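You operate a simulated robot arm through the tools that you are given. There is no shell and no other tool. Be economical: measure what you need, move in short steps, check, and stop when the job is done.

The job below is to be done with a simulated robot arm. You get a single attempt, and the scene is never put back.

Task
Slide the softener cup along the wooden top until it stands next to the green brush.
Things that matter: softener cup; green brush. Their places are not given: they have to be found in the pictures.

The check looks at the end state, three seconds after you hand in, the way a careful person would. Anything else that was tipped, shoved, dropped, spilled or broken makes it a failure.

Robot
A 5-joint arm with a two-finger parallel gripper, fixed in place. Base frame: the origin is at the foot of the arm, x ahead of it, y to its left, z up; the work surface is at about z = 0. Lengths are in m, angles in rad, forces in N, time in s.
With the tool pointing down near the work surface it reaches from about 0.26 to 0.68 m from the base axis. Its first joint turns from -1.152 to 1.152 rad. The tool tilts only in the upright plane through the base axis and itself; it spins freely about its own axis. Payload 2.9 kg.
The TCP is the grasp point between the finger pads, 0.03 m short of the fingertips. In the tool frame z runs along the fingers and y along their closing line. Largest opening 0.11 m; finger width 0.02, thickness 0.01; the body of the gripper, 0.048 by 0.112 m, starts 0.055 m behind the TCP.
Orientation is told as [roll, pitch, yaw] about the base's x, y, z axes, in that order, counted from this pose: with the fingers straight down and closing along the base's y, the tool's x points along the base's -x, its y along +y and its z along -z.

Tools
- The arm moves only by the tool move_arm. Its argument "rows" is one flat list of numbers, 7 for each row, row after row: the shift along the tool's x, y, z in m, then the turn, a rotation vector about the tool's x, y, z in rad, then the finger opening in m, from 0 to 0.11. In form: [tx, ty, tz, ax, ay, az, gripper, tx, ty, tz, ax, ay, az, gripper, ...]. A call has 1 to 12 rows; each row shifts and turns the commanded pose from where the row before left it, along the tool's axes as they then stand. Rows are played at 5 a second. More than 0.05 m and 0.15 rad between two rows, or a gripper value outside its range, and nothing of the call is played. A pose out of reach is approached as far as the arm can. The call stops where the force on the tool passes 40 N (or 10 N more than at its start, if that is more) or the arm is blocked; 0.2 s more then pass. Each finger travels about 0.108 m/s and halts on what it meets, pressing with about 38 N; the grip force reading is that of the motor and also rises with nothing between the fingers. The clock runs only during rows and for 0.2 s after the last one: add rows that do not move to give the fingers time. The reply holds the time, the measured pose of the TCP, the force on the tool along the base axes, the opening and the grip force, in the units named above and with some noise, and new pictures: "views" is both (left out), scene, wrist or none.
- Cameras (640 x 400 px; columns grow to the right, rows downward): "scene" is fixed at [0.004, -0.4323, 0.6105]; the picture's right is [0.96, -0.27, 0.00], its down [-0.14, -0.49, -0.86] and it looks along [0.23, 0.83, -0.51] (base axes); focal length 364 px, centre (320, 200). "wrist" rides on the gripper at [0.072, 0.017, -0.103] in the tool frame; the picture's right is [-0.23, 0.97, 0.00], its down [-0.76, -0.18, -0.62] and it looks along [-0.61, -0.14, 0.78] (tool axes); focal length 222 px, centre (320, 200).
- measure_at(camera, pixels): for up to 12 pixels [column, row] of the newest picture of that camera ("zoom" is the newest enlarged one), the place [x, y, z] in the base frame of the surface seen there, good to about 0.003 m. No time passes.
- enlarge(camera, box): a new picture of the part [left, top, right, bottom] of that camera's present view, enlarged. No time passes.
- hand_in(): hands the job in; it is judged then, once.

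Go step by step. Measure first, check grasps and placings, and put right what went wrong. The budget is 60 turns and 170 pictures, counting those below and the enlarged ones. Unless the task says otherwise, let go and move clear before handing in, and close with one line.

The tools are called after "Emit:" by a JSON object that holds its "method" and its "body". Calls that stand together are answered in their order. move_arm: Moves the arm, as the interface text tells. Its arguments: {"type":"object","properties":{"rows":{"type":"array","items":{"type":"number"}},"views":{"type":"string","enum":["both","scene","wrist","none"]}},"required":["rows"]} The other tools are called the same way: measure_at (camera, pixels) gives the place of the surface under pixels of a picture; enlarge (camera, box) takes an enlarged picture of a part of a camera's view; hand_in () hands the job in.

At the start:

```text
t: 0.0
tool_pos: [0.4015, 0.3382, 0.2634]
tcp_rot: [0.0, 0.001, -0.002]
ft_force: [0.4, -0.1, 0.2]
width: 0.11
finger_force: 0.1
```

scene: 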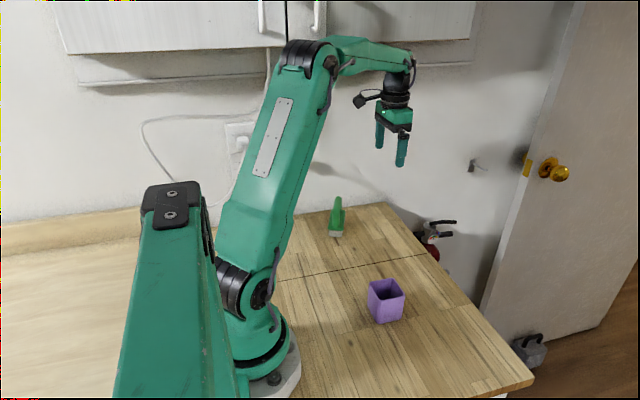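
wrist: 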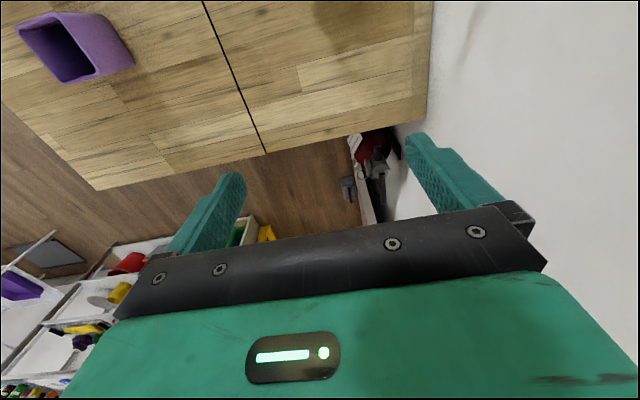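

The scene shows a purple cup near (386,300) and a green brush near (337,217). I'll enlarge this area and measure both.

Emit:
{"method": "enlarge", "body": {"camera": "scene", "box": [280, 180, 480, 340]}}

Emit:
{"method": "measure_at", "body": {"camera": "scene", "pixels": [[369, 284], [390, 279], [404, 293], [378, 300], [376, 322], [403, 316], [338, 200], [336, 218], [336, 233], [337, 240], [386, 204], [330, 275]]}}

```text
2.50 times, centred on (380, 260) of scene
```

zoom: 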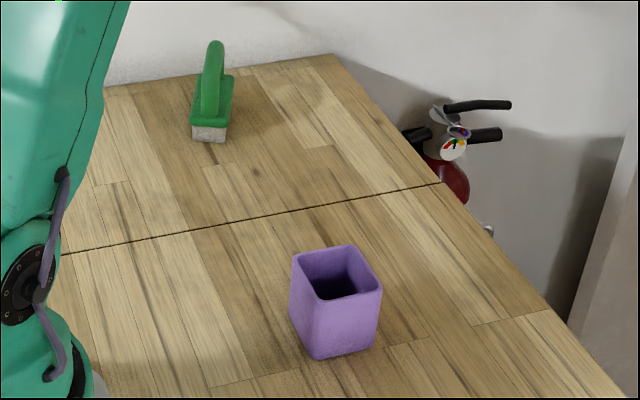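

```text
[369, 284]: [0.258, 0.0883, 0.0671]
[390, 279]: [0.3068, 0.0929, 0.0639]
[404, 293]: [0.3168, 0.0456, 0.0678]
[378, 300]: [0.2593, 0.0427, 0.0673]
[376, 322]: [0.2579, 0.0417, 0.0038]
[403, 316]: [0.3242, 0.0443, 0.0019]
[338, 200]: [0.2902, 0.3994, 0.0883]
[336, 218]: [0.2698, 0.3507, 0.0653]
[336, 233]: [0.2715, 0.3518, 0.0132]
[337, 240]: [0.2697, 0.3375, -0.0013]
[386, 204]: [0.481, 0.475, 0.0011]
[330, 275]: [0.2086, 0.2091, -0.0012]
```

The cup is about 0.06 m square and 0.067 m tall, centred near (0.288, 0.068). Next I'll measure the brush's outline, the cup's edges and the seam.

Emit:
{"method": "measure_at", "body": {"camera": "zoom", "pixels": [[193, 140], [222, 142], [192, 125], [225, 127], [196, 82], [232, 80], [214, 45], [210, 112], [250, 225], [245, 200], [234, 100], [340, 160]]}}

Emit:
{"method": "measure_at", "body": {"camera": "zoom", "pixels": [[294, 255], [350, 247], [380, 290], [314, 302], [314, 356], [374, 343], [345, 325], [300, 300], [332, 298], [290, 318], [340, 240], [380, 320]]}}

```text
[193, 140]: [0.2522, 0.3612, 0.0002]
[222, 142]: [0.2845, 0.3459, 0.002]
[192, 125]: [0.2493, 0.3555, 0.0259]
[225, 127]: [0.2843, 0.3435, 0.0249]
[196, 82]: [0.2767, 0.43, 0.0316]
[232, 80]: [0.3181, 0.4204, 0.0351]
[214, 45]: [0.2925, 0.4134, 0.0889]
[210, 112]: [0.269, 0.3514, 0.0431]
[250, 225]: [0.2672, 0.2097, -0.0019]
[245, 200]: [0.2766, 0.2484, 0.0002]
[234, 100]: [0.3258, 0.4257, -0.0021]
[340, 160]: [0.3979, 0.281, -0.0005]
```

```text
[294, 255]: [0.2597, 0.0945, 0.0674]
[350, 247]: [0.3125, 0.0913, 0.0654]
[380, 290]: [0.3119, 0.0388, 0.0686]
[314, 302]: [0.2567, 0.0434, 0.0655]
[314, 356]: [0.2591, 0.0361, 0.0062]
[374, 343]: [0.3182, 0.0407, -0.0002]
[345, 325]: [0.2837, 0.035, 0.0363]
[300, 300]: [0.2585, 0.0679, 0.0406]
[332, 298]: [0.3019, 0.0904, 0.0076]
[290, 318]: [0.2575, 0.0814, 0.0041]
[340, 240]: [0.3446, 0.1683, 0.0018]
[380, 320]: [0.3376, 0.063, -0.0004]
```

The cup spans about x 0.257–0.315 and y 0.037–0.095. The brush's near end is at y≈0.345 for x 0.25–0.285, and the wood is level across the seam. I'll turn the tool 90° so the fingers close along x, with the camera on the side away from the brush.

Emit:
{"method": "move_arm", "body": {"rows": [0, 0, 0, 0, 0, -0.1428, 0.11, 0, 0, 0, 0, 0, -0.1428, 0.11, 0, 0, 0, 0, 0, -0.1428, 0.11, 0, 0, 0, 0, 0, -0.1428, 0.11, 0, 0, 0, 0, 0, -0.1428, 0.11, 0, 0, 0, 0, 0, -0.1428, 0.11, 0, 0, 0, 0, 0, -0.1428, 0.11, 0, 0, 0, 0, 0, -0.1428, 0.11, 0, 0, 0, 0, 0, -0.1428, 0.11, 0, 0, 0, 0, 0, -0.1428, 0.11, 0, 0, 0, 0, 0, -0.1428, 0.11], "views": "scene"}}

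```text
t: 2.4
tool_pos: [0.401, 0.3409, 0.2645]
tcp_rot: [-0.001, 0.001, 1.576]
ft_force: [0.9, -0.5, 0.2]
width: 0.1102
finger_force: 0.0
```

scene: 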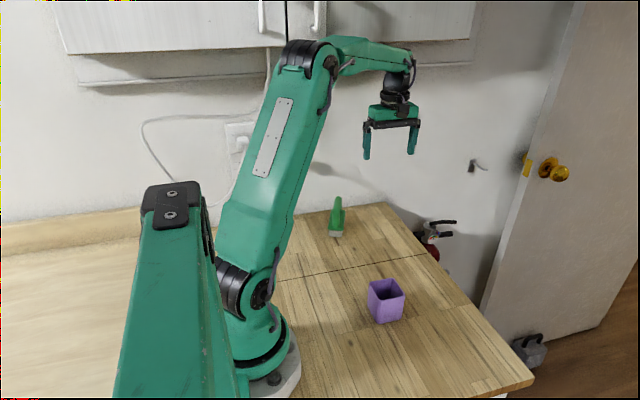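

The turn is done, with yaw at 1.576. Next I'll carry the tool over the cup at z≈0.18.

Emit:
{"method": "move_arm", "body": {"rows": [0.0344, 0.0144, 0.01, 0, 0, 0, 0.11, 0.0344, 0.0144, 0.01, 0, 0, 0, 0.11, 0.0344, 0.0144, 0.01, 0, 0, 0, 0.11, 0.0344, 0.0144, 0.01, 0, 0, 0, 0.11, 0.0344, 0.0144, 0.01, 0, 0, 0, 0.11, 0.0344, 0.0144, 0.01, 0, 0, 0, 0.11, 0.0344, 0.0144, 0.01, 0, 0, 0, 0.11, 0.0344, 0.0144, 0.01, 0, 0, 0, 0.11, 0, 0, 0, 0, 0, 0, 0.11]}}

```text
t: 4.4
tool_pos: [0.2836, 0.0628, 0.1832]
tcp_rot: [-0.002, 0.0, 1.571]
ft_force: [-0.6, -0.4, -0.3]
width: 0.1099
finger_force: 0.0
```

scene: 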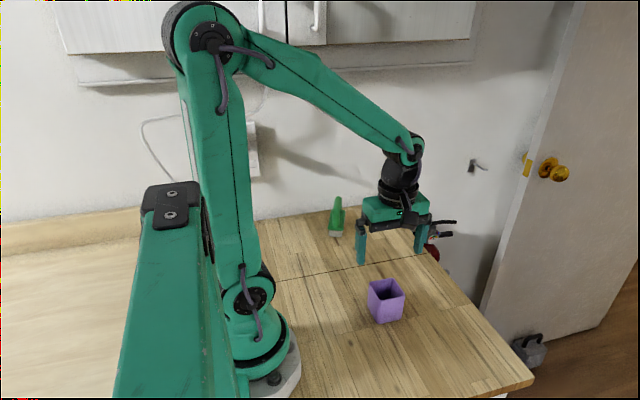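
wrist: 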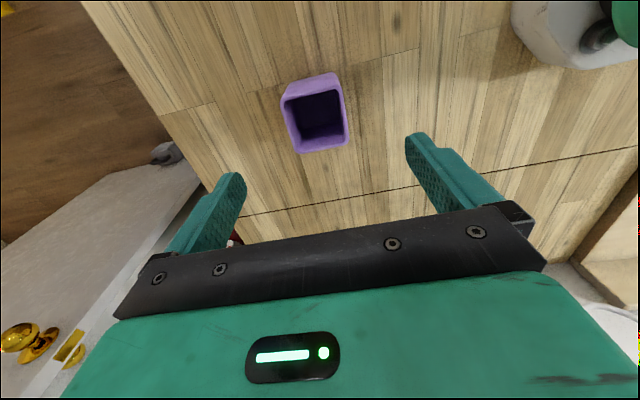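

The tool is above the cup. I'll measure the cup's rim from the wrist view to check centring and yaw.

Emit:
{"method": "measure_at", "body": {"camera": "wrist", "pixels": [[283, 94], [337, 74], [347, 141], [301, 151], [311, 83], [345, 105], [325, 146], [291, 120]]}}

```text
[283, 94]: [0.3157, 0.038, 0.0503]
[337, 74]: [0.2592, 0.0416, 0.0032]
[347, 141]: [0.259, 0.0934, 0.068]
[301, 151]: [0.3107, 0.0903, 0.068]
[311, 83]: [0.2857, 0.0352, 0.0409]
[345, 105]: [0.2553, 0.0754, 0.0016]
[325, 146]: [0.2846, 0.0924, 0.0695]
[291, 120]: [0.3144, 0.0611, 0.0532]
```

The cup is square to the axes and centred at (0.286, 0.066). I'll lower the tool around it with small corrections to x and y.

Emit:
{"method": "move_arm", "body": {"rows": [-0.003, -0.002, 0.02, 0, 0, 0, 0.11, 0, 0, 0.025, 0, 0, 0, 0.11, 0, 0, 0.025, 0, 0, 0, 0.11, 0, 0, 0.025, 0, 0, 0, 0.11, 0, 0, 0.025, 0, 0, 0, 0.11, 0, 0, 0.022, 0, 0, 0, 0.11, 0, 0, 0, 0, 0, 0, 0.11]}}

```text
t: 6.0
tool_pos: [0.2873, 0.0701, 0.0402]
tcp_rot: [-0.002, -0.001, 1.571]
ft_force: [0.6, 0.4, 0.6]
width: 0.11
finger_force: 0.1
```

scene: 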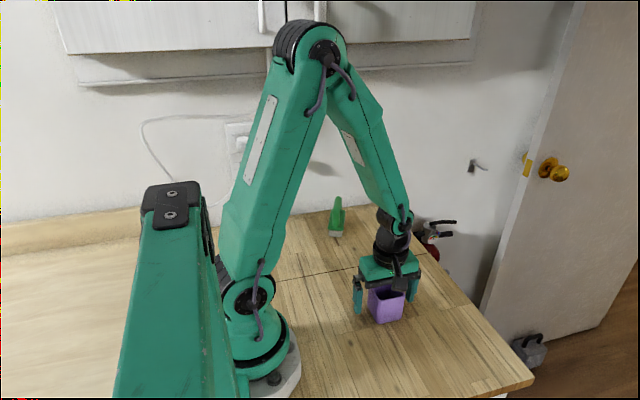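
wrist: 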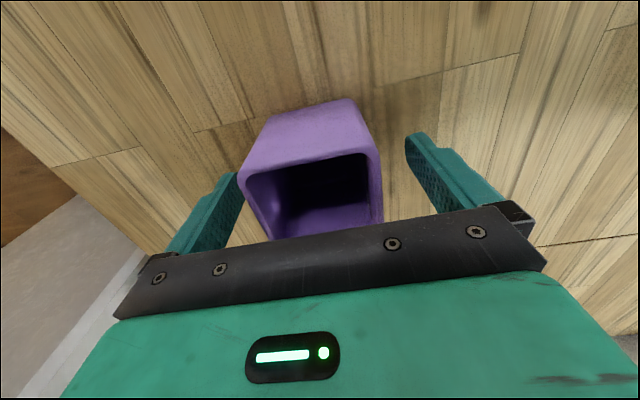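

The fingers straddle the cup, so I'll close on it gently.

Emit:
{"method": "move_arm", "body": {"rows": [0.003, 0, 0, 0, 0, 0, 0.085, 0, 0, 0, 0, 0, 0, 0.07, 0, 0, 0, 0, 0, 0, 0.06, 0, 0, 0, 0, 0, 0, 0.053, 0, 0, 0, 0, 0, 0, 0.05, 0, 0, 0, 0, 0, 0, 0.05]}}

```text
t: 7.4
tool_pos: [0.2902, 0.0671, 0.0421]
tcp_rot: [0.0, -0.001, 1.571]
ft_force: [0.9, 0.5, -0.1]
width: 0.0589
finger_force: 38.2
```

scene: 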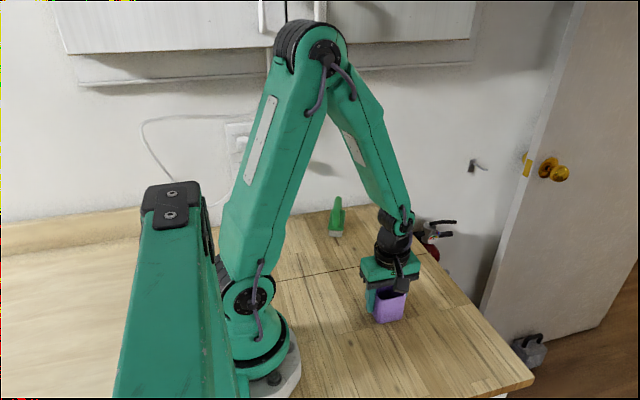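
wrist: 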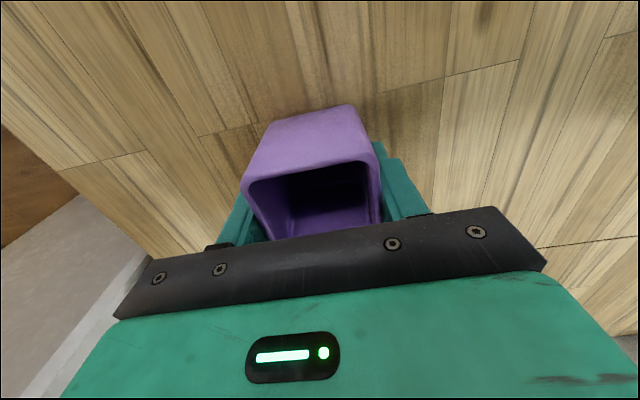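

The cup is held at width 0.0589. I'll slide it in +y along the wood to y≈0.265 first, then check.

Emit:
{"method": "move_arm", "body": {"rows": [-0.02, 0.001, 0, 0, 0, 0, 0.05, -0.02, 0.001, 0, 0, 0, 0, 0.05, -0.02, 0.001, 0, 0, 0, 0, 0.05, -0.02, 0.001, 0, 0, 0, 0, 0.05, -0.02, 0.001, 0, 0, 0, 0, 0.05, -0.02, 0.001, 0, 0, 0, 0, 0.05, -0.02, 0.001, 0, 0, 0, 0, 0.05, -0.02, 0.001, 0, 0, 0, 0, 0.05, -0.02, 0.001, 0, 0, 0, 0, 0.05, -0.02, 0.001, 0, 0, 0, 0, 0.05, 0, 0, 0, 0, 0, 0, 0.05]}}

```text
t: 9.8
tool_pos: [0.277, 0.2656, 0.0411]
tcp_rot: [-0.001, 0.0, 1.571]
ft_force: [0.1, 0.1, 0.6]
width: 0.0592
finger_force: 38.3
```

scene: 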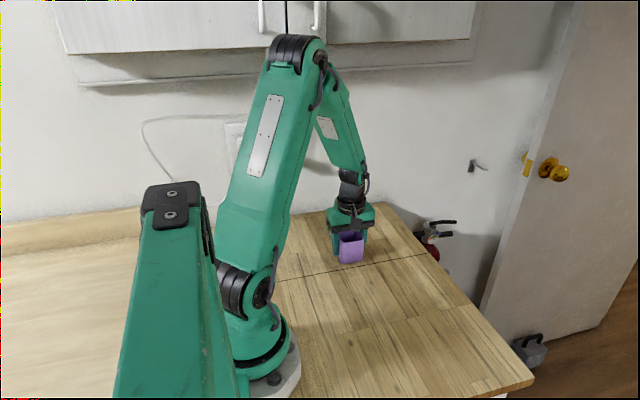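
wrist: 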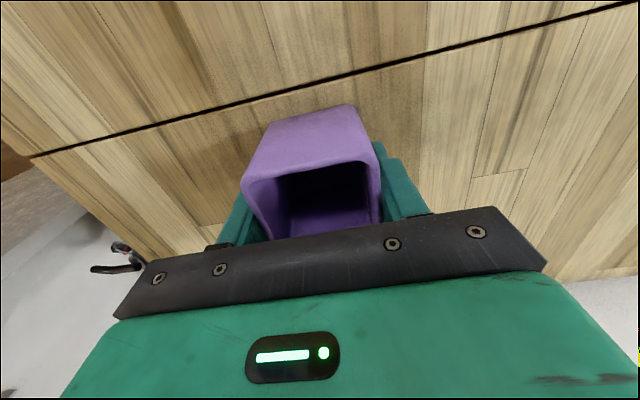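

The slide went cleanly, and the cup is now at y≈0.265. I'll creep the last 0.037 m, which should leave a gap of about 1.2 cm to the brush.

Emit:
{"method": "move_arm", "body": {"rows": [-0.01, 0, 0, 0, 0, 0, 0.05, -0.01, 0, 0, 0, 0, 0, 0.05, -0.01, 0, 0, 0, 0, 0, 0.05, -0.007, 0, 0, 0, 0, 0, 0.05, 0, 0, 0, 0, 0, 0, 0.05]}}

Emit:
{"method": "enlarge", "body": {"camera": "scene", "box": [290, 170, 410, 280]}}

```text
t: 11.0
tool_pos: [0.2799, 0.3024, 0.0426]
tcp_rot: [0.0, 0.001, 1.57]
ft_force: [-0.2, -0.4, 0.1]
width: 0.0591
finger_force: 37.8
```

scene: 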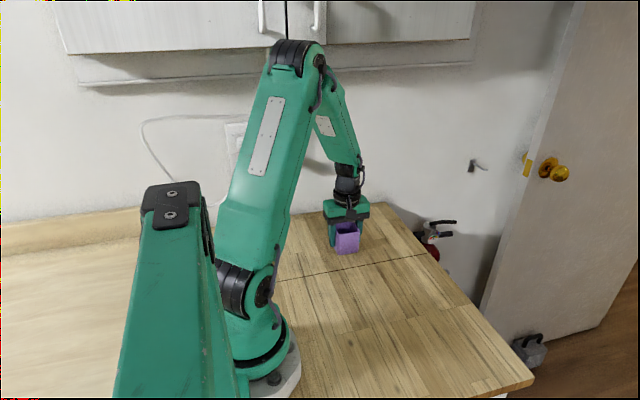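
wrist: 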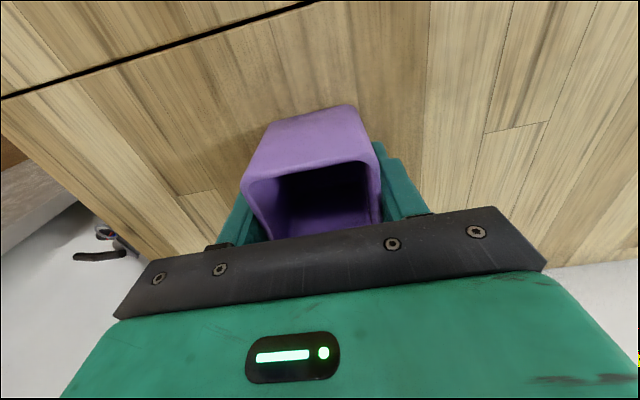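

```text
3.64 times, centred on (350, 225) of scene
```

zoom: 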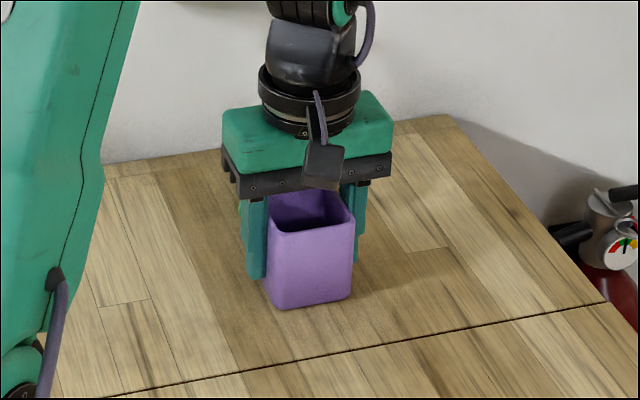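

The cup stands at y≈0.302 and no contact force shows. I'll open the fingers and lift straight up.

Emit:
{"method": "move_arm", "body": {"rows": [0, 0, 0, 0, 0, 0, 0.065, 0, 0, 0, 0, 0, 0, 0.08, 0, 0, 0, 0, 0, 0, 0.09, 0, 0, 0, 0, 0, 0, 0.09, 0, 0, -0.02, 0, 0, 0, 0.09, 0, 0, -0.03, 0, 0, 0, 0.09, 0, 0, -0.04, 0, 0, 0, 0.09, 0, 0, -0.04, 0, 0, 0, 0.09, 0, 0, -0.04, 0, 0, 0, 0.09, 0, 0, -0.04, 0, 0, 0, 0.09]}}

Emit:
{"method": "enlarge", "body": {"camera": "scene", "box": [290, 170, 410, 280]}}

```text
t: 13.2
tool_pos: [0.2816, 0.3031, 0.2504]
tcp_rot: [-0.002, 0.0, 1.571]
ft_force: [0.2, -0.8, 0.5]
width: 0.09
finger_force: 0.0
```

scene: 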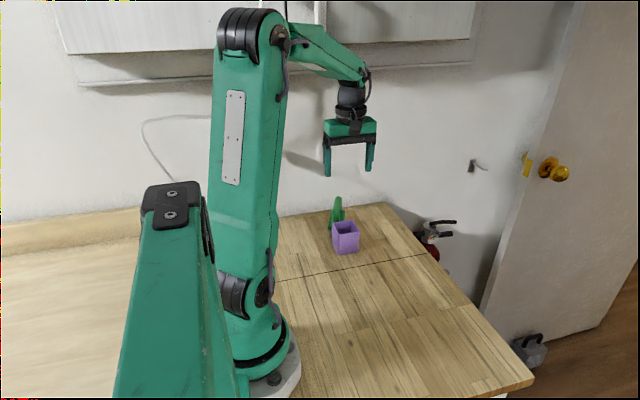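
wrist: 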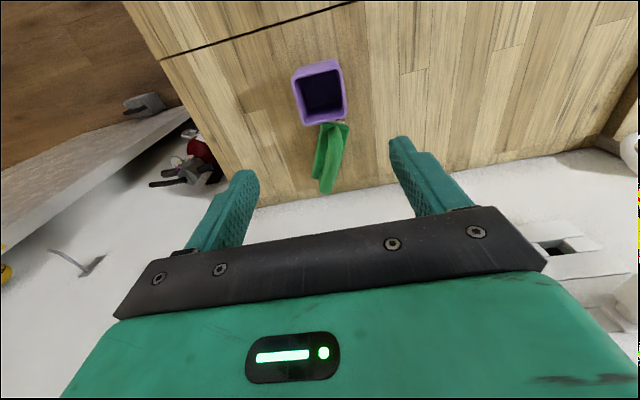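

```text
3.64 times, centred on (350, 225) of scene
```

zoom: 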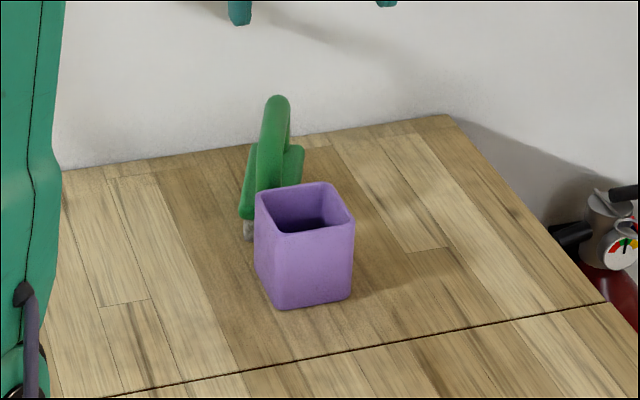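

The cup stands upright beside the brush. I'll verify the gap and that the brush hasn't moved.

Emit:
{"method": "measure_at", "body": {"camera": "wrist", "pixels": [[304, 122], [345, 114], [321, 119], [318, 127], [347, 125], [333, 124], [325, 190]]}}

Emit:
{"method": "measure_at", "body": {"camera": "zoom", "pixels": [[245, 238], [242, 214], [277, 98], [350, 298], [277, 306], [322, 185], [258, 195]]}}

Emit:
{"method": "enlarge", "body": {"camera": "wrist", "box": [270, 50, 390, 200]}}

```text
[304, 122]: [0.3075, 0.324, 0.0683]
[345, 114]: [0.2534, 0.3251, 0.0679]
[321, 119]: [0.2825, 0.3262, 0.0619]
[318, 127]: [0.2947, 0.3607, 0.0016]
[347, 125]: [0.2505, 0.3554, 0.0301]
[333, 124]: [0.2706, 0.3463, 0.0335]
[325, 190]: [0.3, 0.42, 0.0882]
```

```text
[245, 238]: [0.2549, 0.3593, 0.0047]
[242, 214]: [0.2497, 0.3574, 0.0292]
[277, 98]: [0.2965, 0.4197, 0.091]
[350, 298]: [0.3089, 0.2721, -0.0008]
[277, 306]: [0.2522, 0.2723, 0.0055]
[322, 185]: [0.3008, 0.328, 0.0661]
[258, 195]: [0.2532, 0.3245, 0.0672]
```

```text
2.67 times, centred on (330, 125) of wrist
```

zoom: 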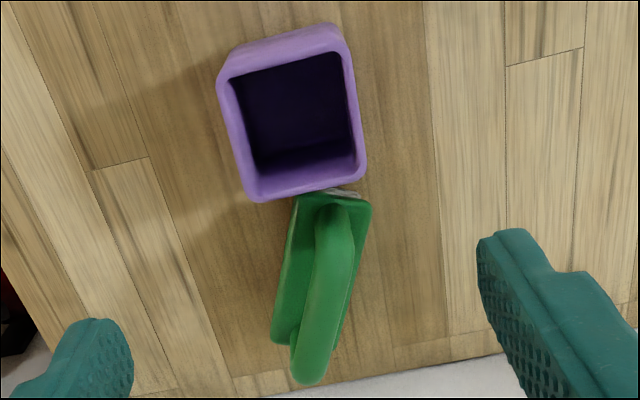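

The cup is upright at y 0.272–0.329 and the brush is unmoved with its near end at y≈0.345. That leaves a gap of about 1.5 cm, and the arm is clear, so I'm handing in.

Emit:
{"method": "hand_in", "body": {}}

```text
The job is handed in.
```

I slid the softener cup along the wooden top, and it now stands upright about 1.5 cm from the green brush, which did not move.
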